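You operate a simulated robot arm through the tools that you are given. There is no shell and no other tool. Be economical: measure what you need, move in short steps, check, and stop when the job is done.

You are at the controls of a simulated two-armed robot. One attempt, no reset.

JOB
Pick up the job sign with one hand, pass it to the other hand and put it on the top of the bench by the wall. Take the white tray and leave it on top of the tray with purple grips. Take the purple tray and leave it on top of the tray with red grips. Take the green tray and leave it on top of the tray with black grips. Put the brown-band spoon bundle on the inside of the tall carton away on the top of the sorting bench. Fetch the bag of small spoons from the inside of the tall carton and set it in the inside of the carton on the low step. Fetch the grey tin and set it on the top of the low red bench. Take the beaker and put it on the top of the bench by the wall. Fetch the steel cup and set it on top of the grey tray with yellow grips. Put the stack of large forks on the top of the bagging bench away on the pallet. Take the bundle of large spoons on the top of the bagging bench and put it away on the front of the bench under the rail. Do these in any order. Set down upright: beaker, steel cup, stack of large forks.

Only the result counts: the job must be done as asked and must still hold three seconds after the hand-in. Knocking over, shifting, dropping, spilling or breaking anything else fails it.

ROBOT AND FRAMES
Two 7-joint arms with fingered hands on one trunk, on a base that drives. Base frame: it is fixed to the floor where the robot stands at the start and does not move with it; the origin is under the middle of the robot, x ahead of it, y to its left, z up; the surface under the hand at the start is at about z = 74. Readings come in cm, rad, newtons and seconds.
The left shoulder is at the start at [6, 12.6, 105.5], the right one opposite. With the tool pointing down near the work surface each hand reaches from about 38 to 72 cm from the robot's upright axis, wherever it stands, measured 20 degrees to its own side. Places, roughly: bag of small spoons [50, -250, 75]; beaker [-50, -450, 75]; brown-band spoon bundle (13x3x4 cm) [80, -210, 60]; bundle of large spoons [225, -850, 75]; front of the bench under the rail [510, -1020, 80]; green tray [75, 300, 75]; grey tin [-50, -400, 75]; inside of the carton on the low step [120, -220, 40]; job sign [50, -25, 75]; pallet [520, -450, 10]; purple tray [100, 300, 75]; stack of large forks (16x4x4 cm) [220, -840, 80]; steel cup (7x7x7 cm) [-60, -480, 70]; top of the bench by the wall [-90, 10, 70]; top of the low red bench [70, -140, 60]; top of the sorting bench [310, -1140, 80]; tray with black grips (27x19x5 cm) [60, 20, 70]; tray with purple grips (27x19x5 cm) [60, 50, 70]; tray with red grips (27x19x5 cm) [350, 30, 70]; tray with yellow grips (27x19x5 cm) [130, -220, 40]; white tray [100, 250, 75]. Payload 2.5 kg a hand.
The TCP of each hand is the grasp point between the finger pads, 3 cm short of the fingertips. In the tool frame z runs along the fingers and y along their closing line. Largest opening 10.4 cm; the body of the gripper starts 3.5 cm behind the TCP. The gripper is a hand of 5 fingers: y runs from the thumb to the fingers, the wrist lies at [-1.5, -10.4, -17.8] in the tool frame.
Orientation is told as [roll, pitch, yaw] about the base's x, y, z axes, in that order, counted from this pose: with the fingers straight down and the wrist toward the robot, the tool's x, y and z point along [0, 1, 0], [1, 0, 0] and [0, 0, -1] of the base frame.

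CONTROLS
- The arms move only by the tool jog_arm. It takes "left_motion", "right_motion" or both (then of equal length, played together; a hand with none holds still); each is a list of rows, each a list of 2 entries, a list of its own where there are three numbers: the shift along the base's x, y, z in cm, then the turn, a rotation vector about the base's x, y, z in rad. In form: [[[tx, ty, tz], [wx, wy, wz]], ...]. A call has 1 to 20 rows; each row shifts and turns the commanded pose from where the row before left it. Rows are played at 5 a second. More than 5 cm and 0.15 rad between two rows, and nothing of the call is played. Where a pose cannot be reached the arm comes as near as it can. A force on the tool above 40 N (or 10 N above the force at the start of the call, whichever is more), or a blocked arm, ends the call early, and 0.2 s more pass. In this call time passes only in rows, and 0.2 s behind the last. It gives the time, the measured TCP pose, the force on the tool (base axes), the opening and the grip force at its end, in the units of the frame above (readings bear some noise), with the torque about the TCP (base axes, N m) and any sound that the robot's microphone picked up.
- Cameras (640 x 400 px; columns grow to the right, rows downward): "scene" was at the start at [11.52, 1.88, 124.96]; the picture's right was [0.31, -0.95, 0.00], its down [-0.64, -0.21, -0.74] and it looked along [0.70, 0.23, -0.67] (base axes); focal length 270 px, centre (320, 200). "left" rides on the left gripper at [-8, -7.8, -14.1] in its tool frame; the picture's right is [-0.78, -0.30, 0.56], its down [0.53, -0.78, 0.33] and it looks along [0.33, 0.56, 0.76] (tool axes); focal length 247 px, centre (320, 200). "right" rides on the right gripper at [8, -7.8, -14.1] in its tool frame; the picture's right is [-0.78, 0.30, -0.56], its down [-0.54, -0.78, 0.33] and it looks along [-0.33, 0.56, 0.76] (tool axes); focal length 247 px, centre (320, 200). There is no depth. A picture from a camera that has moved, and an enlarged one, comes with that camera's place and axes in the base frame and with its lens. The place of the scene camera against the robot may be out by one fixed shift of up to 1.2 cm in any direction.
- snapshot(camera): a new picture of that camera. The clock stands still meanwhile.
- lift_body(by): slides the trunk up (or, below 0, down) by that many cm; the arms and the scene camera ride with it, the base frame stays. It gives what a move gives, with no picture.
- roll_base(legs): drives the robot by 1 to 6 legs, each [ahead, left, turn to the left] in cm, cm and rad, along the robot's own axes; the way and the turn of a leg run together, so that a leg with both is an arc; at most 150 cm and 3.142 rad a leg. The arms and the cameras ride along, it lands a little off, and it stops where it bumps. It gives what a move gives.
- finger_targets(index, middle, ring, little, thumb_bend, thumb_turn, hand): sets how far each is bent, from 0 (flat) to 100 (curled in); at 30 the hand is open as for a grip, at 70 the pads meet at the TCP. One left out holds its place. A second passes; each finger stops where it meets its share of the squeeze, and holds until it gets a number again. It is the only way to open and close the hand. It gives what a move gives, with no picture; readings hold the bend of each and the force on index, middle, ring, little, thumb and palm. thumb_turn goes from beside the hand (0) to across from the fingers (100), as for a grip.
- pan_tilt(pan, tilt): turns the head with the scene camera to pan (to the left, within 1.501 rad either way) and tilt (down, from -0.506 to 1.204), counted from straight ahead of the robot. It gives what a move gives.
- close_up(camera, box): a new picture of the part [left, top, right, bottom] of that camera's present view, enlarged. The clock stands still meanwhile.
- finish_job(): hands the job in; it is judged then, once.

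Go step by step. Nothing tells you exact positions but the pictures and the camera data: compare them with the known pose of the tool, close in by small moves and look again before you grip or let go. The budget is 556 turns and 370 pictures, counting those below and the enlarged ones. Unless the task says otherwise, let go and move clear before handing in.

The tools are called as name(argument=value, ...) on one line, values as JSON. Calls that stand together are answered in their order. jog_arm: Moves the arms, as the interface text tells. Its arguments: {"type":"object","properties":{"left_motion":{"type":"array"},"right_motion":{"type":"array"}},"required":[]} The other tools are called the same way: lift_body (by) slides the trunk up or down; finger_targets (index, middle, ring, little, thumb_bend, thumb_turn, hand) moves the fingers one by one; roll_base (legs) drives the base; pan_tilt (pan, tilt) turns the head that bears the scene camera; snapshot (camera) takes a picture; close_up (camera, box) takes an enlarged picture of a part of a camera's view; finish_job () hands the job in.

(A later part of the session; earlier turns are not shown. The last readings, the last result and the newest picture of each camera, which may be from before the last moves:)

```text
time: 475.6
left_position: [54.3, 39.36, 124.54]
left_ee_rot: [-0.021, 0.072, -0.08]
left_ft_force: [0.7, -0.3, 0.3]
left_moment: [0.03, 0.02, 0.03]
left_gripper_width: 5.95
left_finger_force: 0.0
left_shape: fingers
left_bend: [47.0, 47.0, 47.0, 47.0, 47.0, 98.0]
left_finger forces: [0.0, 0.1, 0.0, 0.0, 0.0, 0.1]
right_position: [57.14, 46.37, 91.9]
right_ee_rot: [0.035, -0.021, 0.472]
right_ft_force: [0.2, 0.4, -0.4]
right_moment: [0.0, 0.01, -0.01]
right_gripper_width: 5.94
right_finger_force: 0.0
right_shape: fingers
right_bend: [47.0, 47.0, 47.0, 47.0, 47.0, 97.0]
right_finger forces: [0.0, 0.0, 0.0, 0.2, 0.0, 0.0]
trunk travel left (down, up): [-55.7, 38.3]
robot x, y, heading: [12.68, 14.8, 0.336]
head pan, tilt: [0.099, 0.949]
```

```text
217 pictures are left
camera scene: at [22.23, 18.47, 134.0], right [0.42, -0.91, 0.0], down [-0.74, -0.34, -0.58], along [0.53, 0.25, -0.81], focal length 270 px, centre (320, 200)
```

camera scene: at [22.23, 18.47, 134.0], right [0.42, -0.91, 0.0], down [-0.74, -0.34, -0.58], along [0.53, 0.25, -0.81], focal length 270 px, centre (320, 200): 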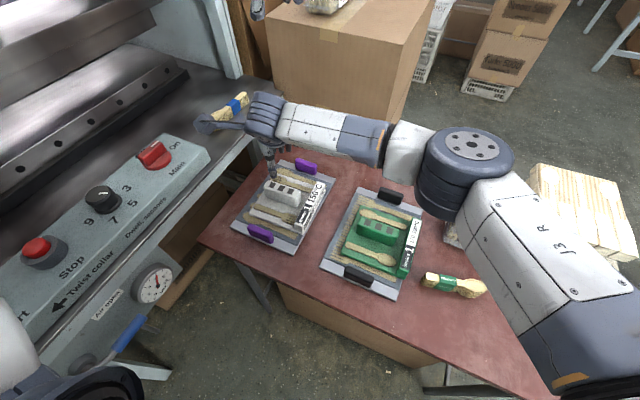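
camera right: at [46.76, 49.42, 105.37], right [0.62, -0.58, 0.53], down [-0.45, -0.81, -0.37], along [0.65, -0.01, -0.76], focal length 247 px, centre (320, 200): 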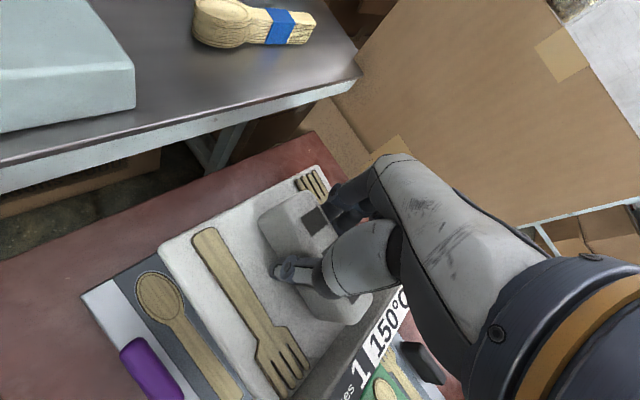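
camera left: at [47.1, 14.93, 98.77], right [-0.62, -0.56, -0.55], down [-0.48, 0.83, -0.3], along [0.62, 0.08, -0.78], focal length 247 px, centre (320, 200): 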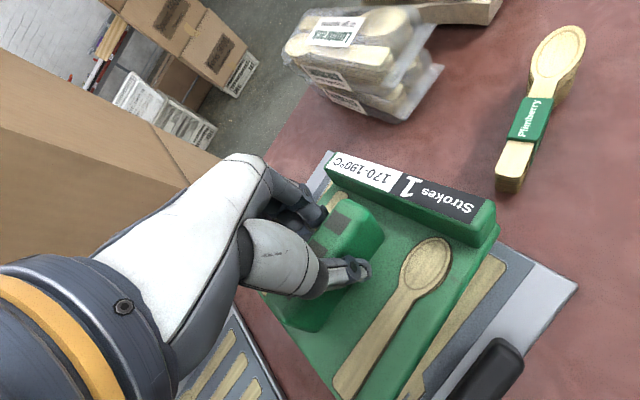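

The white tray sits on the purple-grip tray: all three trays and the sign are done. Now I'll back off, turn south, open the hands and put the arms into a neutral pose, then look at the tall carton area near y≈-230.

lift_body(by=12)

roll_base(legs=[[-25, 0, 0], [0, 0, -1.9]])

jog_arm(right_motion=[[[-3.5, 0, 0], [0, 0, 0]], [[-3.5, 0, 0], [0, 0, 0]], [[-3.5, 0, 0], [0, 0, 0]], [[-3.5, 0, 0], [0, 0, 0]], [[-3.5, 0, 0], [0, 0, 0]], [[-3.5, 0, 0], [0, 0, 0]], [[-3.5, 0, 0], [0, 0, 0]], [[-3.5, 0, 0], [0, 0, 0]], [[-3.5, 0, 0], [0, 0, 0]]], left_motion=[[[0, 0, 0], [0, 0, 0]], [[2, 0, -2], [0, 0, 0]], [[2, 0, -3], [0, 0, 0]], [[2, 0, -3], [0, 0, 0]], [[2, 0, -3], [0, 0, 0]], [[1, 0, -3], [0, 0, 0]], [[0, 0, -3], [0, 0, 0]], [[0, 0, -3], [0, 0, 0]], [[0, 0, -3], [0, 0, 0]]])

pan_tilt(pan=0.4, tilt=0.4)

snapshot(camera="scene")

```text
time: 477.1
left_position: [54.36, 39.54, 136.53]
left_ee_rot: [-0.022, 0.072, -0.08]
left_ft_force: [-0.6, 0.3, 0.3]
left_moment: [0.0, 0.04, -0.02]
left_gripper_width: 5.95
left_finger_force: 0.1
left_shape: fingers
left_bend: [47.0, 47.0, 47.0, 47.0, 47.0, 98.0]
left_finger forces: [0.0, 0.0, 0.0, 0.0, 0.1, 0.1]
right_position: [57.36, 46.27, 103.94]
right_ee_rot: [0.034, -0.023, 0.471]
right_ft_force: [-0.4, 0.7, 0.3]
right_moment: [0.0, -0.01, 0.04]
right_gripper_width: 5.94
right_finger_force: 0.1
right_shape: fingers
right_bend: [47.0, 47.0, 47.0, 47.0, 47.0, 97.0]
right_finger forces: [0.0, 0.0, 0.1, 0.0, 0.1, 0.0]
trunk travel left (down, up): [-67.7, 26.3]
robot x, y, heading: [12.82, 14.78, 0.339]
head pan, tilt: [0.099, 0.949]
```

```text
time: 483.5
left_position: [-2.32, -41.55, 136.59]
left_ee_rot: [-0.021, 0.075, -1.986]
left_ft_force: [0.6, 0.0, 0.5]
left_moment: [0.02, 0.01, 0.01]
left_gripper_width: 5.98
left_finger_force: 0.1
left_shape: fingers
left_bend: [47.0, 47.0, 47.0, 47.0, 47.0, 98.0]
left_finger forces: [0.0, 0.0, 0.0, 0.1, 0.1, 0.0]
right_position: [3.17, -46.5, 103.9]
right_ee_rot: [0.035, -0.021, -1.434]
right_ft_force: [-0.2, 0.4, 0.2]
right_moment: [-0.02, 0.01, 0.01]
right_gripper_width: 5.94
right_finger_force: 0.1
right_shape: fingers
right_bend: [47.0, 47.0, 47.0, 47.0, 47.0, 97.0]
right_finger forces: [0.0, 0.0, 0.0, 0.0, 0.0, 0.0]
trunk travel left (down, up): [-67.7, 26.3]
robot x, y, heading: [-11.9, 6.39, -1.569]
head pan, tilt: [0.099, 0.949]
```

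```text
time: 485.5
left_position: [6.76, -41.43, 113.6]
left_ee_rot: [-0.021, 0.072, -1.985]
left_ft_force: [0.0, 0.4, -0.6]
left_moment: [0.02, -0.02, -0.03]
left_gripper_width: 5.93
left_finger_force: 0.0
left_shape: fingers
left_bend: [47.0, 47.0, 47.0, 47.0, 47.0, 98.0]
left_finger forces: [0.1, 0.1, 0.1, 0.0, 0.1, 0.1]
right_position: [-28.14, -46.58, 103.92]
right_ee_rot: [0.036, -0.02, -1.435]
right_ft_force: [0.7, -0.3, 0.4]
right_moment: [0.0, -0.03, 0.03]
right_gripper_width: 5.94
right_finger_force: 0.0
right_shape: fingers
right_bend: [47.0, 47.0, 47.0, 47.0, 47.0, 97.0]
right_finger forces: [0.0, 0.0, 0.0, 0.1, 0.1, 0.1]
trunk travel left (down, up): [-67.7, 26.3]
robot x, y, heading: [-12.06, 6.58, -1.57]
head pan, tilt: [0.099, 0.949]
```

```text
time: 486.5
left_position: [6.75, -41.43, 113.68]
left_ee_rot: [-0.021, 0.074, -1.986]
left_ft_force: [0.4, -0.1, 0.9]
left_moment: [-0.01, -0.01, 0.04]
left_gripper_width: 5.94
left_finger_force: 0.1
left_shape: fingers
left_bend: [47.0, 47.0, 47.0, 47.0, 47.0, 98.0]
left_finger forces: [0.0, 0.0, 0.1, 0.0, 0.1, 0.0]
right_position: [-28.14, -46.66, 103.93]
right_ee_rot: [0.036, -0.02, -1.435]
right_ft_force: [-0.6, 0.1, 0.2]
right_moment: [-0.01, 0.01, 0.01]
right_gripper_width: 5.95
right_finger_force: 0.1
right_shape: fingers
right_bend: [47.0, 47.0, 47.0, 47.0, 47.0, 97.0]
right_finger forces: [0.1, 0.1, 0.1, 0.0, 0.1, 0.0]
trunk travel left (down, up): [-67.7, 26.3]
robot x, y, heading: [-11.78, 6.47, -1.576]
head pan, tilt: [0.4, 0.4]
```

```text
216 pictures are left
camera scene: at [-8.59, -6.85, 150.66], right [-0.92, -0.39, 0.0], down [-0.15, 0.36, -0.92], along [0.36, -0.85, -0.39], focal length 270 px, centre (320, 200)
```

scene: 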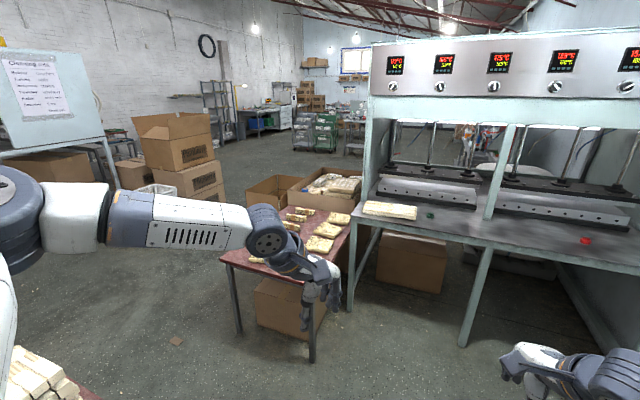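

I see the low red bench with bundles, and two open cartons behind it. Zooming.

close_up(camera="scene", box=[200, 150, 440, 300])

```text
2.67 times, centred on (320, 225) of scene
camera zoom: at [-8.59, -6.85, 150.66], right [-0.92, -0.39, 0.0], down [-0.15, 0.36, -0.92], along [0.36, -0.85, -0.39], focal length 720 px, centre (320, 133)
```

zoom: 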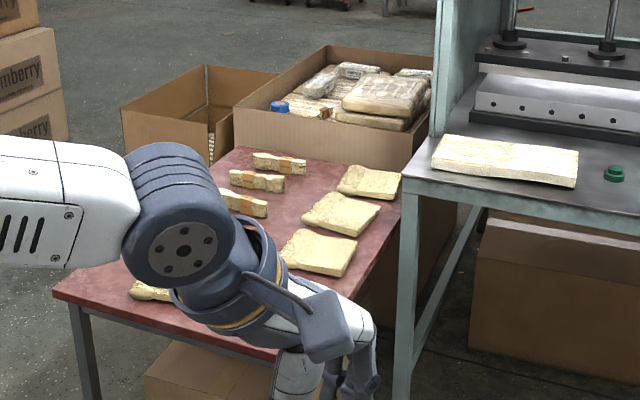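

The tall carton stands behind (south of) the low red bench. I'll go round through the aisle to see it from the east.

roll_base(legs=[[72, 0, 0], [0, 0, 1.57], [95, 0, 0], [90, 0, 0], [0, 0, -1.2]])

pan_tilt(pan=-0.5, tilt=0.5)

snapshot(camera="scene")

```text
time: 506.1
left_position: [209.82, -105.8, 113.59]
left_ee_rot: [-0.019, 0.073, -1.595]
left_ft_force: [0.4, 0.3, 0.6]
left_moment: [0.01, 0.01, 0.01]
left_gripper_width: 5.95
left_finger_force: 0.0
left_shape: fingers
left_bend: [47.0, 47.0, 47.0, 47.0, 47.0, 98.0]
left_finger forces: [0.0, 0.0, 0.0, 0.1, 0.1, 0.0]
right_position: [179.41, -123.76, 103.98]
right_ee_rot: [0.035, -0.021, -1.046]
right_ft_force: [0.6, -0.6, 0.4]
right_moment: [-0.01, 0.01, 0.03]
right_gripper_width: 5.92
right_finger_force: 0.0
right_shape: fingers
right_bend: [47.0, 47.0, 47.0, 47.0, 47.0, 97.0]
right_finger forces: [0.0, 0.0, 0.0, 0.1, 0.0, 0.0]
trunk travel left (down, up): [-67.7, 26.3]
robot x, y, heading: [174.21, -68.53, -1.179]
head pan, tilt: [0.4, 0.4]
```

```text
time: 507.3
left_position: [209.6, -105.78, 113.62]
left_ee_rot: [-0.021, 0.074, -1.596]
left_ft_force: [0.1, 0.2, 0.8]
left_moment: [-0.03, -0.02, -0.01]
left_gripper_width: 5.96
left_finger_force: 0.0
left_shape: fingers
left_bend: [47.0, 47.0, 47.0, 47.0, 47.0, 98.0]
left_finger forces: [0.0, 0.0, 0.0, 0.0, 0.1, 0.1]
right_position: [179.36, -123.75, 103.81]
right_ee_rot: [0.035, -0.021, -1.046]
right_ft_force: [-0.2, -0.2, 0.1]
right_moment: [0.0, 0.0, 0.0]
right_gripper_width: 5.94
right_finger_force: 0.0
right_shape: fingers
right_bend: [47.0, 47.0, 47.0, 47.0, 47.0, 97.0]
right_finger forces: [0.1, 0.0, 0.1, 0.0, 0.1, 0.1]
trunk travel left (down, up): [-67.7, 26.3]
robot x, y, heading: [174.28, -68.64, -1.18]
head pan, tilt: [-0.499, 0.499]
```

```text
214 pictures are left
camera scene: at [174.53, -82.02, 149.76], right [-0.99, 0.11, 0.0], down [0.05, 0.48, -0.88], along [-0.09, -0.87, -0.48], focal length 270 px, centre (320, 200)
```

scene: 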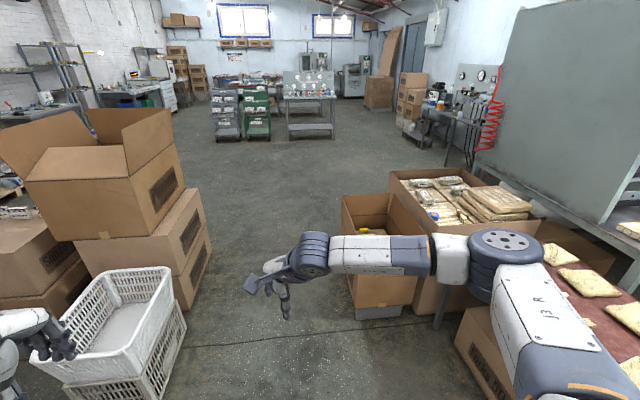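

Now I see the cartons from the east. Zooming.

close_up(camera="scene", box=[320, 150, 560, 320])

```text
2.35 times, centred on (440, 235) of scene
camera zoom: at [174.53, -82.02, 149.76], right [-0.99, 0.11, 0.0], down [0.05, 0.48, -0.88], along [-0.09, -0.87, -0.48], focal length 636 px, centre (38, 118)
```

zoom: 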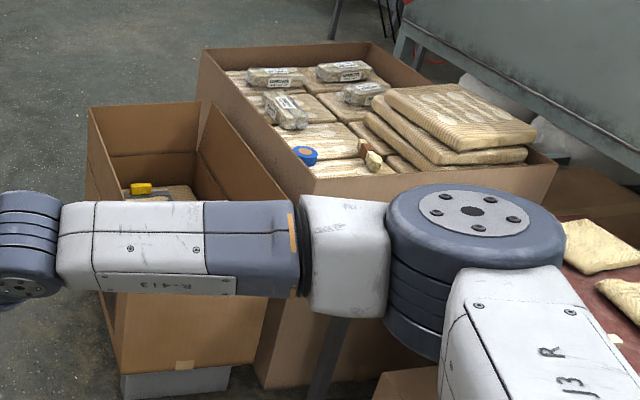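

The low carton (x 110–139, y -195..-250) holds the yellow-grip tray; the tall carton (x 56–110, y -180..-249) holds bags and bundles. I'll go to their south side and look.

roll_base(legs=[[0, 0, -0.39], [0, 8, 0], [115, 0, 0], [110, 0, 0], [0, 0, -1.57]])

pan_tilt(pan=-0.3, tilt=0.5)

snapshot(camera="scene")

```text
time: 524.0
left_position: [126.85, -307.52, 113.64]
left_ee_rot: [-0.023, 0.072, 2.66]
left_ft_force: [0.1, -0.9, 0.3]
left_moment: [0.0, 0.01, 0.06]
left_gripper_width: 5.95
left_finger_force: 0.0
left_shape: fingers
left_bend: [47.0, 47.0, 47.0, 47.0, 47.0, 98.0]
left_finger forces: [0.1, 0.1, 0.0, 0.0, 0.0, 0.1]
right_position: [124.0, -272.28, 103.94]
right_ee_rot: [0.035, -0.021, -3.073]
right_ft_force: [0.7, -0.9, 0.2]
right_moment: [0.02, -0.02, -0.01]
right_gripper_width: 5.94
right_finger_force: 0.1
right_shape: fingers
right_bend: [47.0, 47.0, 47.0, 47.0, 47.0, 97.0]
right_finger forces: [0.0, 0.1, 0.0, 0.1, 0.0, 0.0]
trunk travel left (down, up): [-67.7, 26.3]
robot x, y, heading: [175.55, -292.04, 3.073]
head pan, tilt: [-0.499, 0.499]
```

```text
time: 524.7
left_position: [126.84, -307.47, 113.57]
left_ee_rot: [-0.021, 0.073, 2.66]
left_ft_force: [-0.6, -0.5, 0.3]
left_moment: [-0.05, -0.02, 0.01]
left_gripper_width: 5.95
left_finger_force: 0.0
left_shape: fingers
left_bend: [47.0, 47.0, 47.0, 47.0, 47.0, 98.0]
left_finger forces: [0.0, 0.0, 0.0, 0.1, 0.0, 0.1]
right_position: [123.96, -272.26, 103.85]
right_ee_rot: [0.036, -0.02, -3.072]
right_ft_force: [0.2, -0.8, 0.2]
right_moment: [-0.02, 0.02, 0.02]
right_gripper_width: 5.93
right_finger_force: 0.0
right_shape: fingers
right_bend: [47.0, 47.0, 47.0, 47.0, 47.0, 97.0]
right_finger forces: [0.1, 0.0, 0.1, 0.0, 0.0, 0.1]
trunk travel left (down, up): [-67.7, 26.3]
robot x, y, heading: [175.37, -291.96, 3.077]
head pan, tilt: [-0.3, 0.499]
```

```text
212 pictures are left
camera scene: at [162.88, -289.25, 149.76], right [0.36, 0.93, 0.0], down [0.45, -0.17, -0.88], along [-0.82, 0.31, -0.48], focal length 270 px, centre (320, 200)
```

scene: 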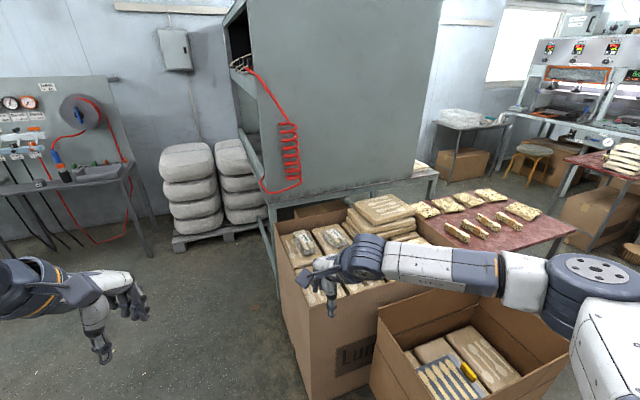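

Space south of the cartons is free. Driving to (92, -290) and facing north.

roll_base(legs=[[82, -4, 0], [0, 0, -1.5]])

pan_tilt(pan=0, tilt=0.75)

snapshot(camera="scene")

```text
time: 528.4
left_position: [58.08, -299.45, 113.71]
left_ee_rot: [-0.022, 0.072, 2.654]
left_ft_force: [-0.2, 0.1, 0.7]
left_moment: [0.03, 0.0, 0.0]
left_gripper_width: 5.95
left_finger_force: 0.1
left_shape: fingers
left_bend: [47.0, 47.0, 47.0, 47.0, 47.0, 98.0]
left_finger forces: [0.1, 0.0, 0.0, 0.0, 0.0, 0.0]
right_position: [55.61, -264.33, 104.0]
right_ee_rot: [0.035, -0.022, -3.077]
right_ft_force: [1.2, 0.7, 0.2]
right_moment: [0.03, 0.02, -0.02]
right_gripper_width: 5.95
right_finger_force: 0.1
right_shape: fingers
right_bend: [47.0, 47.0, 47.0, 47.0, 47.0, 97.0]
right_finger forces: [0.1, 0.0, 0.0, 0.1, 0.0, 0.0]
trunk travel left (down, up): [-67.7, 26.3]
robot x, y, heading: [107.23, -284.28, 3.07]
head pan, tilt: [-0.3, 0.499]
stopped in leg 1: the robot was blocked; the commanded pose is now the measured one
```

```text
time: 529.1
left_position: [57.99, -299.4, 113.64]
left_ee_rot: [-0.021, 0.071, 2.656]
left_ft_force: [-0.1, -0.4, -0.5]
left_moment: [-0.02, -0.01, 0.0]
left_gripper_width: 5.95
left_finger_force: 0.0
left_shape: fingers
left_bend: [47.0, 47.0, 47.0, 47.0, 47.0, 98.0]
left_finger forces: [0.0, 0.0, 0.0, 0.0, 0.0, 0.0]
right_position: [55.4, -264.28, 103.98]
right_ee_rot: [0.035, -0.02, -3.077]
right_ft_force: [0.2, -0.2, -0.2]
right_moment: [0.01, 0.0, 0.03]
right_gripper_width: 6.0
right_finger_force: 0.0
right_shape: fingers
right_bend: [47.0, 47.0, 47.0, 47.0, 47.0, 97.0]
right_finger forces: [0.1, 0.0, 0.0, 0.1, 0.0, 0.0]
trunk travel left (down, up): [-67.7, 26.3]
robot x, y, heading: [106.93, -284.46, 3.078]
head pan, tilt: [0.0, 0.75]
```

```text
211 pictures are left
camera scene: at [94.47, -284.13, 147.57], right [0.07, 1.0, 0.0], down [0.68, -0.05, -0.73], along [-0.73, 0.05, -0.68], focal length 270 px, centre (320, 200)
```

scene: 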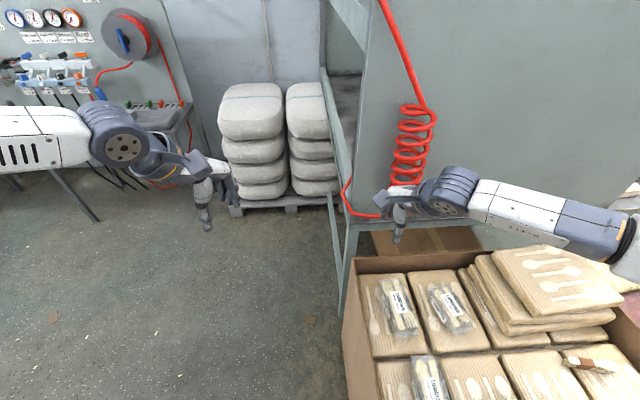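

I bumped something—likely the carton corner on my right. I'll move away to the south and look.

roll_base(legs=[[2, 0, 0], [0, 16, 0]])

pan_tilt(pan=-0.9, tilt=0.9)

snapshot(camera="scene")

```text
time: 529.9
left_position: [57.9, -299.46, 113.7]
left_ee_rot: [-0.024, 0.072, 2.653]
left_ft_force: [-0.2, 0.9, -0.7]
left_moment: [0.04, 0.01, 0.02]
left_gripper_width: 5.96
left_finger_force: 0.0
left_shape: fingers
left_bend: [47.0, 47.0, 47.0, 47.0, 47.0, 98.0]
left_finger forces: [0.0, 0.0, 0.1, 0.0, 0.0, 0.0]
right_position: [55.27, -264.27, 103.84]
right_ee_rot: [0.035, -0.022, -3.079]
right_ft_force: [-0.7, -0.7, 0.3]
right_moment: [0.03, 0.01, -0.03]
right_gripper_width: 5.96
right_finger_force: 0.0
right_shape: fingers
right_bend: [47.0, 47.0, 47.0, 47.0, 47.0, 97.0]
right_finger forces: [0.1, 0.1, 0.1, 0.1, 0.0, 0.0]
trunk travel left (down, up): [-67.7, 26.3]
robot x, y, heading: [107.1, -284.22, 3.072]
head pan, tilt: [0.0, 0.75]
stopped in leg 1: the robot was blocked; the commanded pose is now the measured one
```

```text
time: 531.1
left_position: [57.82, -299.37, 113.53]
left_ee_rot: [-0.021, 0.072, 2.652]
left_ft_force: [-0.1, 0.2, 0.4]
left_moment: [-0.01, 0.0, -0.02]
left_gripper_width: 5.96
left_finger_force: 0.1
left_shape: fingers
left_bend: [47.0, 47.0, 47.0, 47.0, 47.0, 98.0]
left_finger forces: [0.0, 0.1, 0.1, 0.1, 0.0, 0.0]
right_position: [55.35, -264.18, 103.83]
right_ee_rot: [0.034, -0.021, -3.079]
right_ft_force: [-1.2, -0.4, 0.1]
right_moment: [-0.03, -0.04, -0.01]
right_gripper_width: 5.97
right_finger_force: 0.0
right_shape: fingers
right_bend: [47.0, 47.0, 47.0, 47.0, 47.0, 97.0]
right_finger forces: [0.1, 0.0, 0.0, 0.0, 0.0, 0.0]
trunk travel left (down, up): [-67.7, 26.3]
robot x, y, heading: [106.93, -284.42, 3.069]
head pan, tilt: [-0.901, 0.901]
```

```text
210 pictures are left
camera scene: at [98.3, -278.55, 146.37], right [0.83, 0.56, 0.0], down [0.44, -0.65, -0.62], along [-0.35, 0.51, -0.78], focal length 270 px, centre (320, 200)
```

scene: 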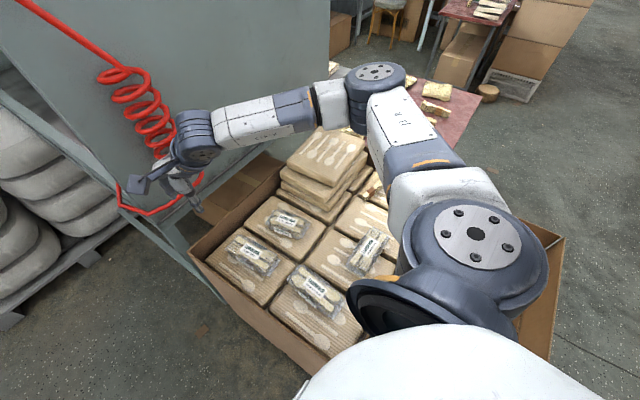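

The tall carton's south wall is at y≈-274, so my base touched its corner. Moving purely sideways to the south.

roll_base(legs=[[0, 20, 0]])

snapshot(camera="scene")

```text
time: 532.7
left_position: [56.45, -319.61, 113.62]
left_ee_rot: [-0.023, 0.073, 2.653]
left_ft_force: [-0.5, -0.1, -0.5]
left_moment: [0.03, 0.02, 0.01]
left_gripper_width: 5.96
left_finger_force: 0.1
left_shape: fingers
left_bend: [47.0, 47.0, 47.0, 47.0, 47.0, 98.0]
left_finger forces: [0.0, 0.0, 0.1, 0.0, 0.0, 0.0]
right_position: [53.86, -284.54, 103.84]
right_ee_rot: [0.035, -0.02, -3.076]
right_ft_force: [0.4, 0.2, -0.5]
right_moment: [-0.02, 0.02, -0.04]
right_gripper_width: 5.94
right_finger_force: 0.1
right_shape: fingers
right_bend: [47.0, 47.0, 47.0, 47.0, 47.0, 97.0]
right_finger forces: [0.1, 0.0, 0.0, 0.0, 0.1, 0.1]
trunk travel left (down, up): [-67.7, 26.3]
robot x, y, heading: [105.54, -304.32, 3.071]
head pan, tilt: [-0.901, 0.901]
```

```text
209 pictures are left
camera scene: at [96.87, -298.65, 146.37], right [0.82, 0.57, 0.0], down [0.44, -0.65, -0.62], along [-0.35, 0.51, -0.78], focal length 270 px, centre (320, 200)
```

scene: 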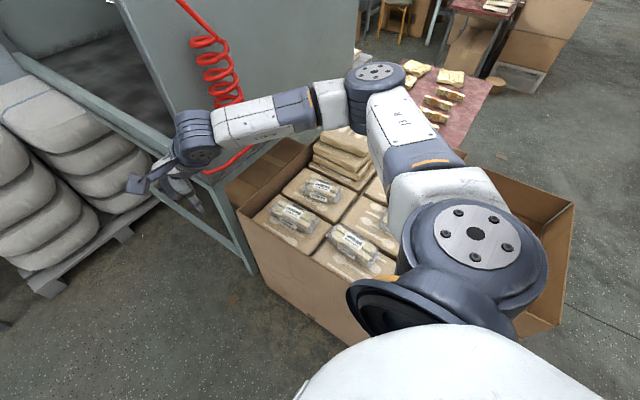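

The tall carton spans x 36–99, y -275..-195, rim z≈66. I'll stand south of it at (72, -303) facing north to read the bag labels.

roll_base(legs=[[33, 2, 0], [0, 0, -1.5]])

pan_tilt(pan=0, tilt=0.9)

snapshot(camera="scene")

```text
time: 536.0
left_position: [20.73, -306.96, 113.77]
left_ee_rot: [-0.02, 0.069, 2.412]
left_ft_force: [-0.5, -0.1, 0.0]
left_moment: [0.03, 0.0, 0.01]
left_gripper_width: 5.97
left_finger_force: 0.0
left_shape: fingers
left_bend: [47.0, 47.0, 47.0, 47.0, 47.0, 98.0]
left_finger forces: [0.0, 0.0, 0.0, 0.1, 0.0, 0.0]
right_position: [26.48, -273.93, 104.12]
right_ee_rot: [0.053, -0.034, 3.008]
right_ft_force: [-4.1, -4.3, -0.8]
right_moment: [0.35, -0.25, 0.08]
right_gripper_width: 5.95
right_finger_force: 3.0
right_shape: fingers
right_bend: [47.0, 47.0, 47.0, 47.0, 47.0, 98.0]
right_finger forces: [0.1, 0.0, 0.0, 0.0, 0.0, 5.8]
trunk travel left (down, up): [-67.7, 26.3]
robot x, y, heading: [71.76, -303.94, 2.829]
head pan, tilt: [-0.901, 0.901]
stopped in leg 2: the robot was blocked; the commanded pose is now the measured one
```

```text
time: 537.2
left_position: [20.61, -307.02, 113.67]
left_ee_rot: [-0.022, 0.071, 2.41]
left_ft_force: [0.1, 0.6, 0.5]
left_moment: [0.04, 0.01, 0.02]
left_gripper_width: 5.97
left_finger_force: 0.0
left_shape: fingers
left_bend: [47.0, 47.0, 47.0, 47.0, 47.0, 98.0]
left_finger forces: [0.0, 0.0, 0.0, 0.0, 0.0, 0.0]
right_position: [26.45, -273.94, 104.16]
right_ee_rot: [0.052, -0.03, 3.004]
right_ft_force: [-3.0, -7.5, -0.8]
right_moment: [0.49, -0.15, 0.02]
right_gripper_width: 5.94
right_finger_force: 3.7
right_shape: fingers
right_bend: [47.0, 47.0, 47.0, 47.0, 47.0, 98.0]
right_finger forces: [0.0, 0.0, 0.0, 0.0, 0.0, 7.9]
trunk travel left (down, up): [-67.7, 26.3]
robot x, y, heading: [72.03, -304.27, 2.828]
head pan, tilt: [0.0, 0.901]
```

```text
208 pictures are left
camera scene: at [60.63, -301.32, 146.37], right [0.31, 0.95, 0.0], down [0.75, -0.24, -0.62], along [-0.59, 0.19, -0.78], focal length 270 px, centre (320, 200)
```

scene: 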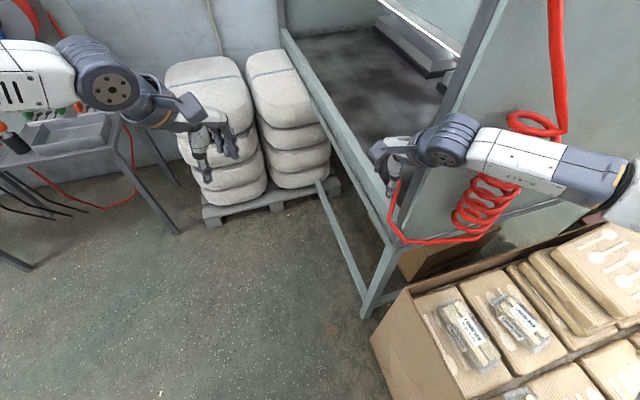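

My right hand touched the press edge/hose. I'll turn the other way (left, through south and east) to face north.

roll_base(legs=[[0, 0, 2.5], [0, 0, 2.5]])

snapshot(camera="scene")

```text
time: 549.5
left_position: [54.41, -255.89, 113.75]
left_ee_rot: [-0.021, 0.07, 1.136]
left_ft_force: [-0.2, 0.4, 0.4]
left_moment: [0.02, 0.01, -0.01]
left_gripper_width: 5.93
left_finger_force: 0.1
left_shape: fingers
left_bend: [47.0, 47.0, 47.0, 47.0, 47.0, 98.0]
left_finger forces: [0.0, 0.0, 0.0, 0.0, 0.1, 0.0]
right_position: [87.71, -251.62, 104.14]
right_ee_rot: [0.051, -0.031, 1.729]
right_ft_force: [-0.4, 0.2, 0.5]
right_moment: [0.0, 0.0, 0.02]
right_gripper_width: 5.98
right_finger_force: 0.1
right_shape: fingers
right_bend: [47.0, 47.0, 47.0, 47.0, 47.0, 98.0]
right_finger forces: [0.0, 0.0, 0.0, 0.1, 0.0, 0.0]
trunk travel left (down, up): [-67.7, 26.3]
robot x, y, heading: [72.43, -304.22, 1.553]
head pan, tilt: [0.0, 0.901]
```

```text
207 pictures are left
camera scene: at [71.86, -293.22, 146.37], right [1.0, -0.02, 0.0], down [-0.01, -0.78, -0.62], along [0.01, 0.62, -0.78], focal length 270 px, centre (320, 200)
```

scene: 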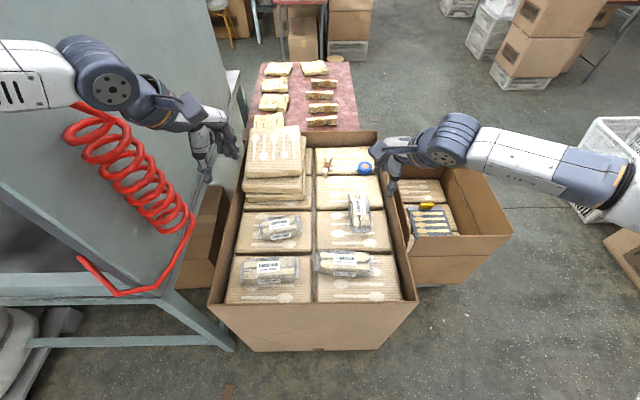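

Good view from the south. Zooming on the carton contents to read labels.

close_up(camera="scene", box=[215, 180, 415, 305])

close_up(camera="scene", box=[300, 120, 500, 260])

```text
3.20 times, centred on (315, 242) of scene
camera zoom: at [71.86, -293.22, 146.37], right [1.0, -0.02, 0.0], down [-0.01, -0.78, -0.62], along [0.01, 0.62, -0.78], focal length 864 px, centre (336, 64)
```

zoom: 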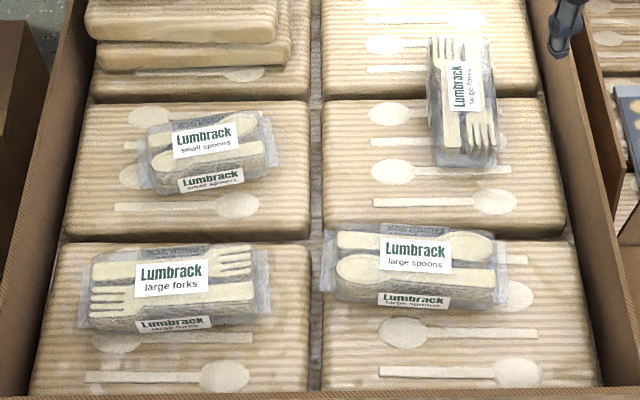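

```text
2.86 times, centred on (400, 190) of scene
camera zoom: at [71.86, -293.22, 146.37], right [1.0, -0.02, 0.0], down [-0.01, -0.78, -0.62], along [0.01, 0.62, -0.78], focal length 772 px, centre (91, 229)
```

zoom: 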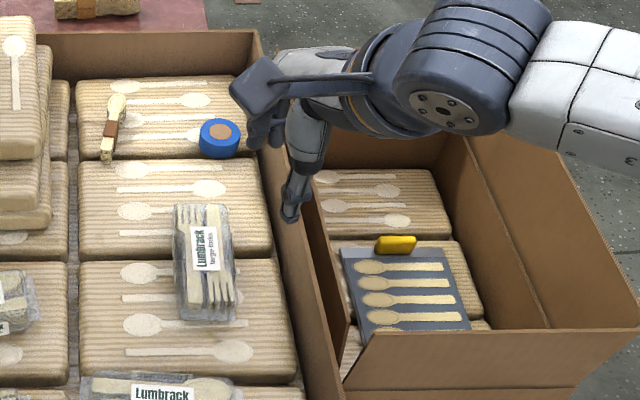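

The small-spoons bag is at about [58, -239.5], top z≈65, long axis along x, 7.5 cm wide. I'll park the right hand outside the carton, open the left hand, move 8 cm forward and bring the left hand above the bag.

finger_targets(hand="left", index=30, middle=30, ring=30, little=30, thumb_bend=30)

jog_arm(right_motion=[[[2.2, -3, 0], [0, 0, -0.05]], [[2.2, -3, 0], [0, 0, -0.05]], [[2.2, -3, 0], [0, 0, -0.05]], [[2.2, -3, 0], [0, 0, -0.05]], [[2.2, -3, 0], [0, 0, -0.05]], [[2.2, -3, 0], [0, 0, -0.05]], [[2.2, -3, 0], [0, 0, 0]], [[2.2, -3, 0], [0, 0, 0]], [[2.2, -3, 0], [0, 0, 0]]], left_motion=[[[0.4, 0, 0], [0, 0, 0.05]], [[0.4, 0, 0], [0, 0, 0.05]], [[0.4, 0, 0], [0, 0, 0.05]], [[0.4, 0, 0], [0, 0, 0.05]], [[0.4, 0, 0], [0, 0, 0.05]], [[0.4, 0, 0], [0, 0, 0.05]], [[0.4, 0, 0], [0, 0, 0.05]], [[0.4, 0, 0], [0, 0, 0.05]], [[0.4, 0, 0], [0, 0, 0]]])

roll_base(legs=[[8, 0, 0]])

snapshot(camera="scene")

```text
time: 550.5
left_position: [54.42, -255.88, 113.69]
left_ee_rot: [-0.02, 0.071, 1.136]
left_ft_force: [-0.2, 0.1, 0.7]
left_moment: [-0.01, -0.02, 0.0]
left_gripper_width: 10.31
left_finger_force: 0.1
left_shape: fingers
left_bend: [30.0, 30.0, 30.0, 30.0, 30.0, 98.0]
left_finger forces: [0.0, 0.1, 0.0, 0.1, 0.0, 0.1]
right_position: [87.72, -251.54, 104.13]
right_ee_rot: [0.052, -0.031, 1.727]
right_ft_force: [0.6, 0.3, 0.0]
right_moment: [0.0, 0.03, 0.0]
right_gripper_width: 5.97
right_finger_force: 0.0
right_shape: fingers
right_bend: [47.0, 47.0, 47.0, 47.0, 47.0, 98.0]
right_finger forces: [0.0, 0.0, 0.1, 0.1, 0.1, 0.1]
trunk travel left (down, up): [-67.7, 26.3]
robot x, y, heading: [72.0, -304.03, 1.555]
head pan, tilt: [0.0, 0.901]
```

```text
time: 552.4
left_position: [57.74, -255.9, 113.71]
left_ee_rot: [-0.021, 0.071, 1.539]
left_ft_force: [-1.0, -0.6, -0.7]
left_moment: [-0.03, -0.01, 0.01]
left_gripper_width: 10.28
left_finger_force: 0.1
left_shape: fingers
left_bend: [30.0, 30.0, 30.0, 30.0, 30.0, 98.0]
left_finger forces: [0.0, 0.0, 0.0, 0.0, 0.0, 0.0]
right_position: [99.31, -276.24, 101.8]
right_ee_rot: [0.222, -0.009, 1.566]
right_ft_force: [-0.1, 0.4, 0.0]
right_moment: [0.01, -0.01, 0.01]
right_gripper_width: 5.97
right_finger_force: 0.1
right_shape: fingers
right_bend: [47.0, 47.0, 47.0, 47.0, 47.0, 98.0]
right_finger forces: [0.0, 0.0, 0.1, 0.1, 0.1, 0.1]
trunk travel left (down, up): [-67.7, 26.3]
robot x, y, heading: [71.9, -304.61, 1.555]
head pan, tilt: [0.0, 0.901]
stopped in row 9 (right hand): the arm was blocked; the commanded pose is now the measured one
```

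```text
time: 553.5
left_position: [57.98, -247.93, 113.76]
left_ee_rot: [-0.022, 0.072, 1.538]
left_ft_force: [0.3, 0.2, 0.2]
left_moment: [0.0, 0.03, 0.01]
left_gripper_width: 10.31
left_finger_force: 0.0
left_shape: fingers
left_bend: [30.0, 30.0, 30.0, 30.0, 30.0, 98.0]
left_finger forces: [0.0, 0.0, 0.0, 0.0, 0.0, 0.1]
right_position: [99.48, -268.23, 101.89]
right_ee_rot: [0.222, -0.008, 1.563]
right_ft_force: [-0.5, -0.2, -0.8]
right_moment: [0.0, 0.01, 0.05]
right_gripper_width: 5.95
right_finger_force: 0.1
right_shape: fingers
right_bend: [47.0, 47.0, 47.0, 47.0, 47.0, 98.0]
right_finger forces: [0.0, 0.0, 0.0, 0.1, 0.0, 0.0]
trunk travel left (down, up): [-67.7, 26.3]
robot x, y, heading: [72.14, -296.47, 1.556]
head pan, tilt: [0.0, 0.901]
```

```text
204 pictures are left
camera scene: at [72.0, -285.23, 146.36], right [1.0, -0.02, 0.0], down [-0.01, -0.78, -0.62], along [0.01, 0.62, -0.78], focal length 270 px, centre (320, 200)
```

scene: 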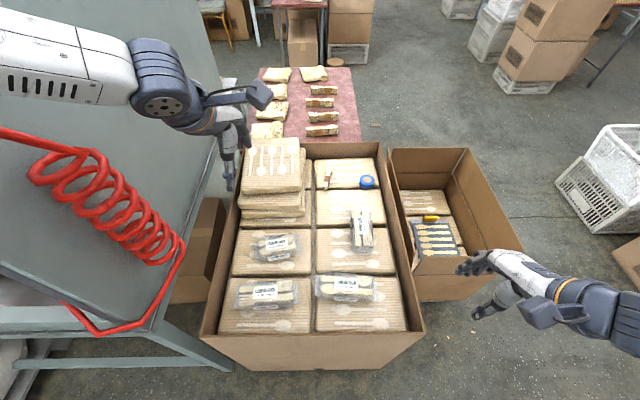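

The left elbow is too close to the press and hose, so I'll use the right hand instead: left hand raised to the middle, right hand un-tilted and brought across under it.

jog_arm(left_motion=[[[0.7, 0, 4], [0, 0, -0.05]], [[0.7, 0, 4], [0, 0, -0.05]], [[0.7, 0, 4], [0, 0, -0.05]], [[0.7, 0, 4], [0, 0, -0.05]], [[0.7, 0, 4], [0, 0, -0.05]], [[0.7, 0, 4], [0, 0, -0.05]], [[0.7, 0, 3], [0, 0, -0.05]], [[0, 0, 0], [0, 0, -0.05]]], right_motion=[[[0, 2, 1], [0, -0.08, 0]], [[0, 3, 1], [0, -0.08, 0]], [[0, 3, 1], [0, -0.06, 0]], [[0, 3, 0], [0, 0, 0.05]], [[-1, 3, 0], [0, 0, 0.05]], [[-2, 3, 0], [0, 0, 0.05]], [[-3, 2, 0], [0, 0, 0.05]], [[-3, 2, 0], [0, 0, 0.05]]])

snapshot(camera="scene")

```text
time: 555.3
left_position: [60.87, -247.62, 138.86]
left_ee_rot: [-0.022, 0.072, 1.135]
left_ft_force: [-0.1, 0.9, 0.4]
left_moment: [0.0, -0.01, -0.01]
left_gripper_width: 10.31
left_finger_force: 0.1
left_shape: fingers
left_bend: [30.0, 30.0, 30.0, 30.0, 30.0, 98.0]
left_finger forces: [0.1, 0.1, 0.0, 0.1, 0.0, 0.1]
left hand out of reach, approached as far as the arm can: row 7
right_position: [90.41, -246.98, 104.79]
right_ee_rot: [0.004, -0.008, 1.815]
right_ft_force: [0.0, -0.2, 1.1]
right_moment: [-0.05, -0.05, 0.0]
right_gripper_width: 5.94
right_finger_force: 0.1
right_shape: fingers
right_bend: [47.0, 47.0, 47.0, 47.0, 47.0, 98.0]
right_finger forces: [0.0, 0.0, 0.0, 0.1, 0.0, 0.1]
trunk travel left (down, up): [-67.7, 26.3]
robot x, y, heading: [72.29, -296.02, 1.553]
head pan, tilt: [0.0, 0.901]
```

```text
203 pictures are left
camera scene: at [71.94, -285.22, 146.36], right [1.0, -0.02, 0.0], down [-0.01, -0.78, -0.62], along [0.01, 0.62, -0.78], focal length 270 px, centre (320, 200)
```

scene: 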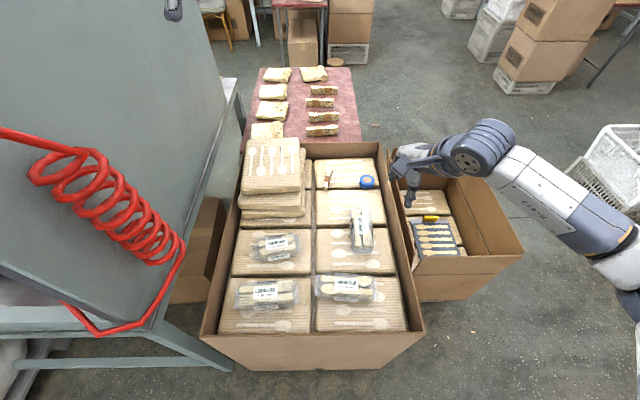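

Now bringing the right hand across to above the small-spoons bag.

jog_arm(right_motion=[[[-3.4, 0.7, 0], [0, 0, -0.02]], [[-3.4, 0.7, 0], [0, 0, -0.02]], [[-3.4, 0.7, 0], [0, 0, -0.02]], [[-3.4, 0.7, 0], [0, 0, -0.02]], [[-3.4, 0.7, 0], [0, 0, -0.02]], [[-3.4, 0.7, 0], [0, 0, -0.02]], [[-3.4, 0.7, 0], [0, 0, -0.02]], [[-3.4, 0.7, 0], [0, 0, -0.02]], [[-3.4, 0.7, 0], [0, 0, -0.02]], [[-2, 0.7, 0], [0, 0, 0]]])

finger_targets(hand="right", index=30, middle=30, ring=30, little=30, thumb_bend=30)

lift_body(by=-20)

snapshot(camera="right")

snapshot(camera="scene")

```text
time: 557.5
left_position: [60.86, -247.68, 138.86]
left_ee_rot: [-0.021, 0.07, 1.137]
left_ft_force: [-0.2, 0.5, -0.1]
left_moment: [0.03, -0.04, -0.01]
left_gripper_width: 10.29
left_finger_force: 0.1
left_shape: fingers
left_bend: [30.0, 30.0, 30.0, 30.0, 30.0, 98.0]
left_finger forces: [0.1, 0.0, 0.0, 0.1, 0.0, 0.0]
right_position: [58.03, -240.28, 104.84]
right_ee_rot: [0.003, -0.013, 1.634]
right_ft_force: [0.0, -0.1, -0.3]
right_moment: [0.01, 0.06, 0.01]
right_gripper_width: 5.94
right_finger_force: 0.1
right_shape: fingers
right_bend: [47.0, 47.0, 47.0, 47.0, 47.0, 98.0]
right_finger forces: [0.0, 0.1, 0.0, 0.0, 0.0, 0.0]
trunk travel left (down, up): [-67.7, 26.3]
robot x, y, heading: [72.06, -296.44, 1.552]
head pan, tilt: [0.0, 0.901]
```

```text
time: 558.5
left_position: [60.91, -247.8, 138.9]
left_ee_rot: [-0.021, 0.071, 1.138]
left_ft_force: [-0.3, -0.3, -0.1]
left_moment: [0.01, 0.05, 0.02]
left_gripper_width: 10.3
left_finger_force: 0.0
left_shape: fingers
left_bend: [30.0, 30.0, 30.0, 30.0, 30.0, 98.0]
left_finger forces: [0.1, 0.0, 0.0, 0.1, 0.0, 0.1]
right_position: [57.98, -240.36, 104.83]
right_ee_rot: [0.004, -0.013, 1.635]
right_ft_force: [0.3, 0.0, -0.1]
right_moment: [0.01, -0.03, -0.02]
right_gripper_width: 10.27
right_finger_force: 0.0
right_shape: fingers
right_bend: [30.0, 30.0, 30.0, 30.0, 30.0, 98.0]
right_finger forces: [0.0, 0.1, 0.0, 0.1, 0.0, 0.1]
trunk travel left (down, up): [-67.7, 26.3]
robot x, y, heading: [72.15, -295.97, 1.55]
head pan, tilt: [0.0, 0.901]
```

```text
time: 560.7
left_position: [60.96, -247.67, 118.87]
left_ee_rot: [-0.02, 0.068, 1.138]
left_ft_force: [0.5, 1.1, 0.4]
left_moment: [-0.01, -0.02, -0.02]
left_gripper_width: 10.29
left_finger_force: 0.1
left_shape: fingers
left_bend: [30.0, 30.0, 30.0, 30.0, 30.0, 98.0]
left_finger forces: [0.0, 0.0, 0.1, 0.0, 0.0, 0.0]
right_position: [57.99, -240.25, 84.88]
right_ee_rot: [0.004, -0.012, 1.635]
right_ft_force: [-0.2, -0.2, -0.5]
right_moment: [0.01, 0.02, -0.04]
right_gripper_width: 10.27
right_finger_force: 0.0
right_shape: fingers
right_bend: [30.0, 30.0, 30.0, 30.0, 30.0, 98.0]
right_finger forces: [0.1, 0.0, 0.0, 0.0, 0.0, 0.0]
trunk travel left (down, up): [-47.7, 46.3]
robot x, y, heading: [72.16, -296.38, 1.551]
head pan, tilt: [0.0, 0.901]
```

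```text
202 pictures are left
camera right: at [50.63, -248.65, 98.92], right [0.76, 0.34, 0.56], down [0.58, -0.74, -0.34], along [0.29, 0.58, -0.76], focal length 247 px, centre (320, 200)
```

right: 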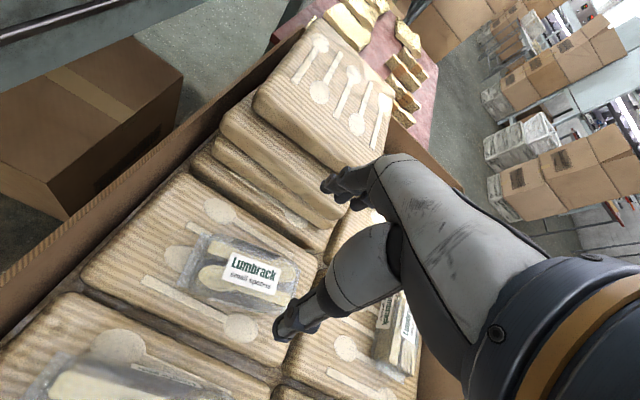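

```text
201 pictures are left
camera scene: at [72.0, -285.32, 126.38], right [1.0, -0.02, 0.0], down [-0.01, -0.78, -0.62], along [0.01, 0.62, -0.78], focal length 270 px, centre (320, 200)
```

scene: 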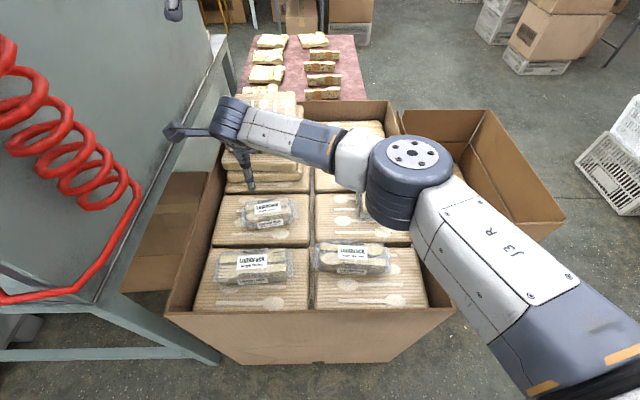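

Triangulated: bag centre [58.6, -239.2], top z≈63, turned about +0.3. I'll rotate the hand and lower in stages.

jog_arm(right_motion=[[[0.3, 0.5, 0], [0, 0, 0.13]], [[0.3, 0.5, 0], [0, 0, 0.12]]])

lift_body(by=-17)

snapshot(camera="right")

snapshot(camera="scene")

```text
time: 561.3
left_position: [60.87, -247.77, 118.95]
left_ee_rot: [-0.019, 0.07, 1.138]
left_ft_force: [0.2, -0.1, 0.2]
left_moment: [0.0, 0.01, 0.02]
left_gripper_width: 10.3
left_finger_force: 0.1
left_shape: fingers
left_bend: [30.0, 30.0, 30.0, 30.0, 30.0, 98.0]
left_finger forces: [0.1, 0.0, 0.0, 0.1, 0.0, 0.1]
right_position: [58.65, -239.22, 84.89]
right_ee_rot: [0.004, -0.012, 1.885]
right_ft_force: [-0.3, -0.3, -0.8]
right_moment: [0.01, -0.01, 0.0]
right_gripper_width: 10.28
right_finger_force: 0.1
right_shape: fingers
right_bend: [30.0, 30.0, 30.0, 30.0, 30.0, 98.0]
right_finger forces: [0.0, 0.0, 0.1, 0.0, 0.1, 0.1]
trunk travel left (down, up): [-47.7, 46.3]
robot x, y, heading: [72.12, -296.05, 1.55]
head pan, tilt: [0.0, 0.901]
```

```text
time: 563.2
left_position: [60.94, -247.75, 101.78]
left_ee_rot: [-0.021, 0.067, 1.139]
left_ft_force: [-0.3, -0.8, 0.3]
left_moment: [-0.01, -0.02, -0.01]
left_gripper_width: 10.31
left_finger_force: 0.0
left_shape: fingers
left_bend: [30.0, 30.0, 30.0, 30.0, 30.0, 98.0]
left_finger forces: [0.0, 0.0, 0.1, 0.1, 0.0, 0.0]
right_position: [58.7, -239.31, 67.87]
right_ee_rot: [0.003, -0.011, 1.886]
right_ft_force: [0.4, -0.1, 0.3]
right_moment: [-0.02, 0.01, 0.02]
right_gripper_width: 10.36
right_finger_force: 0.9
right_shape: fingers
right_bend: [30.0, 30.0, 30.0, 30.0, 29.0, 97.0]
right_finger forces: [0.0, 0.0, 0.0, 0.0, 0.4, 0.0]
trunk travel left (down, up): [-30.7, 63.3]
robot x, y, heading: [72.32, -296.26, 1.559]
head pan, tilt: [0.0, 0.901]
```

```text
200 pictures are left
camera right: at [53.5, -249.21, 81.95], right [0.65, 0.52, 0.56], down [0.75, -0.57, -0.34], along [0.14, 0.64, -0.76], focal length 247 px, centre (320, 200)
```

right: 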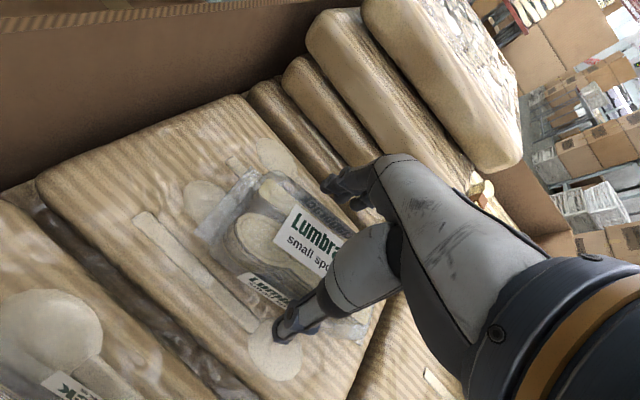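

```text
199 pictures are left
camera scene: at [72.0, -285.32, 109.37], right [1.0, -0.02, 0.0], down [-0.01, -0.78, -0.62], along [0.01, 0.62, -0.78], focal length 270 px, centre (320, 200)
```

scene: 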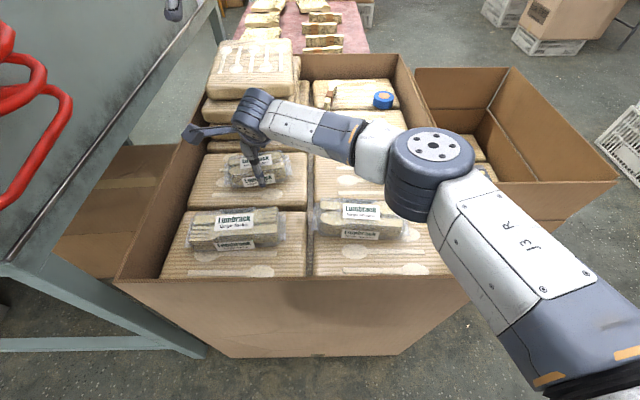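

The thumb reports a light touch. Zooming in to see what it touches.

close_up(camera="right", box=[180, 140, 420, 380])

close_up(camera="scene", box=[170, 70, 330, 200])

```text
1.67 times, centred on (300, 260) of right
camera zoom: at [53.5, -249.21, 81.95], right [0.65, 0.52, 0.56], down [0.75, -0.57, -0.34], along [0.14, 0.64, -0.76], focal length 412 px, centre (353, 100)
```

zoom: 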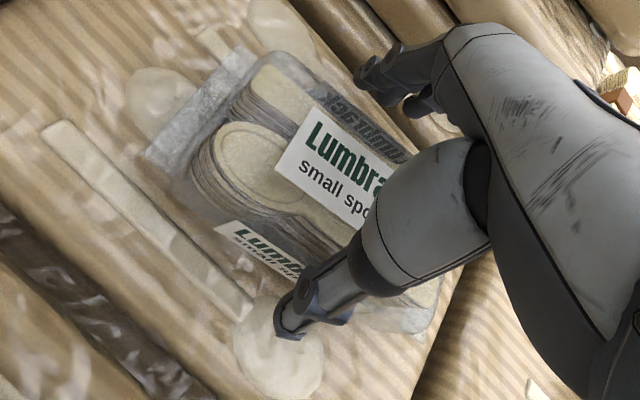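

```text
3.08 times, centred on (250, 135) of scene
camera zoom: at [72.0, -285.32, 109.37], right [1.0, -0.02, 0.0], down [-0.01, -0.78, -0.62], along [0.01, 0.62, -0.78], focal length 831 px, centre (535, 400)
```

zoom: 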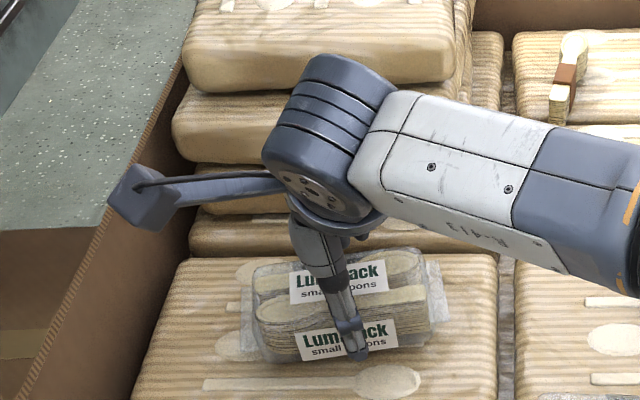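

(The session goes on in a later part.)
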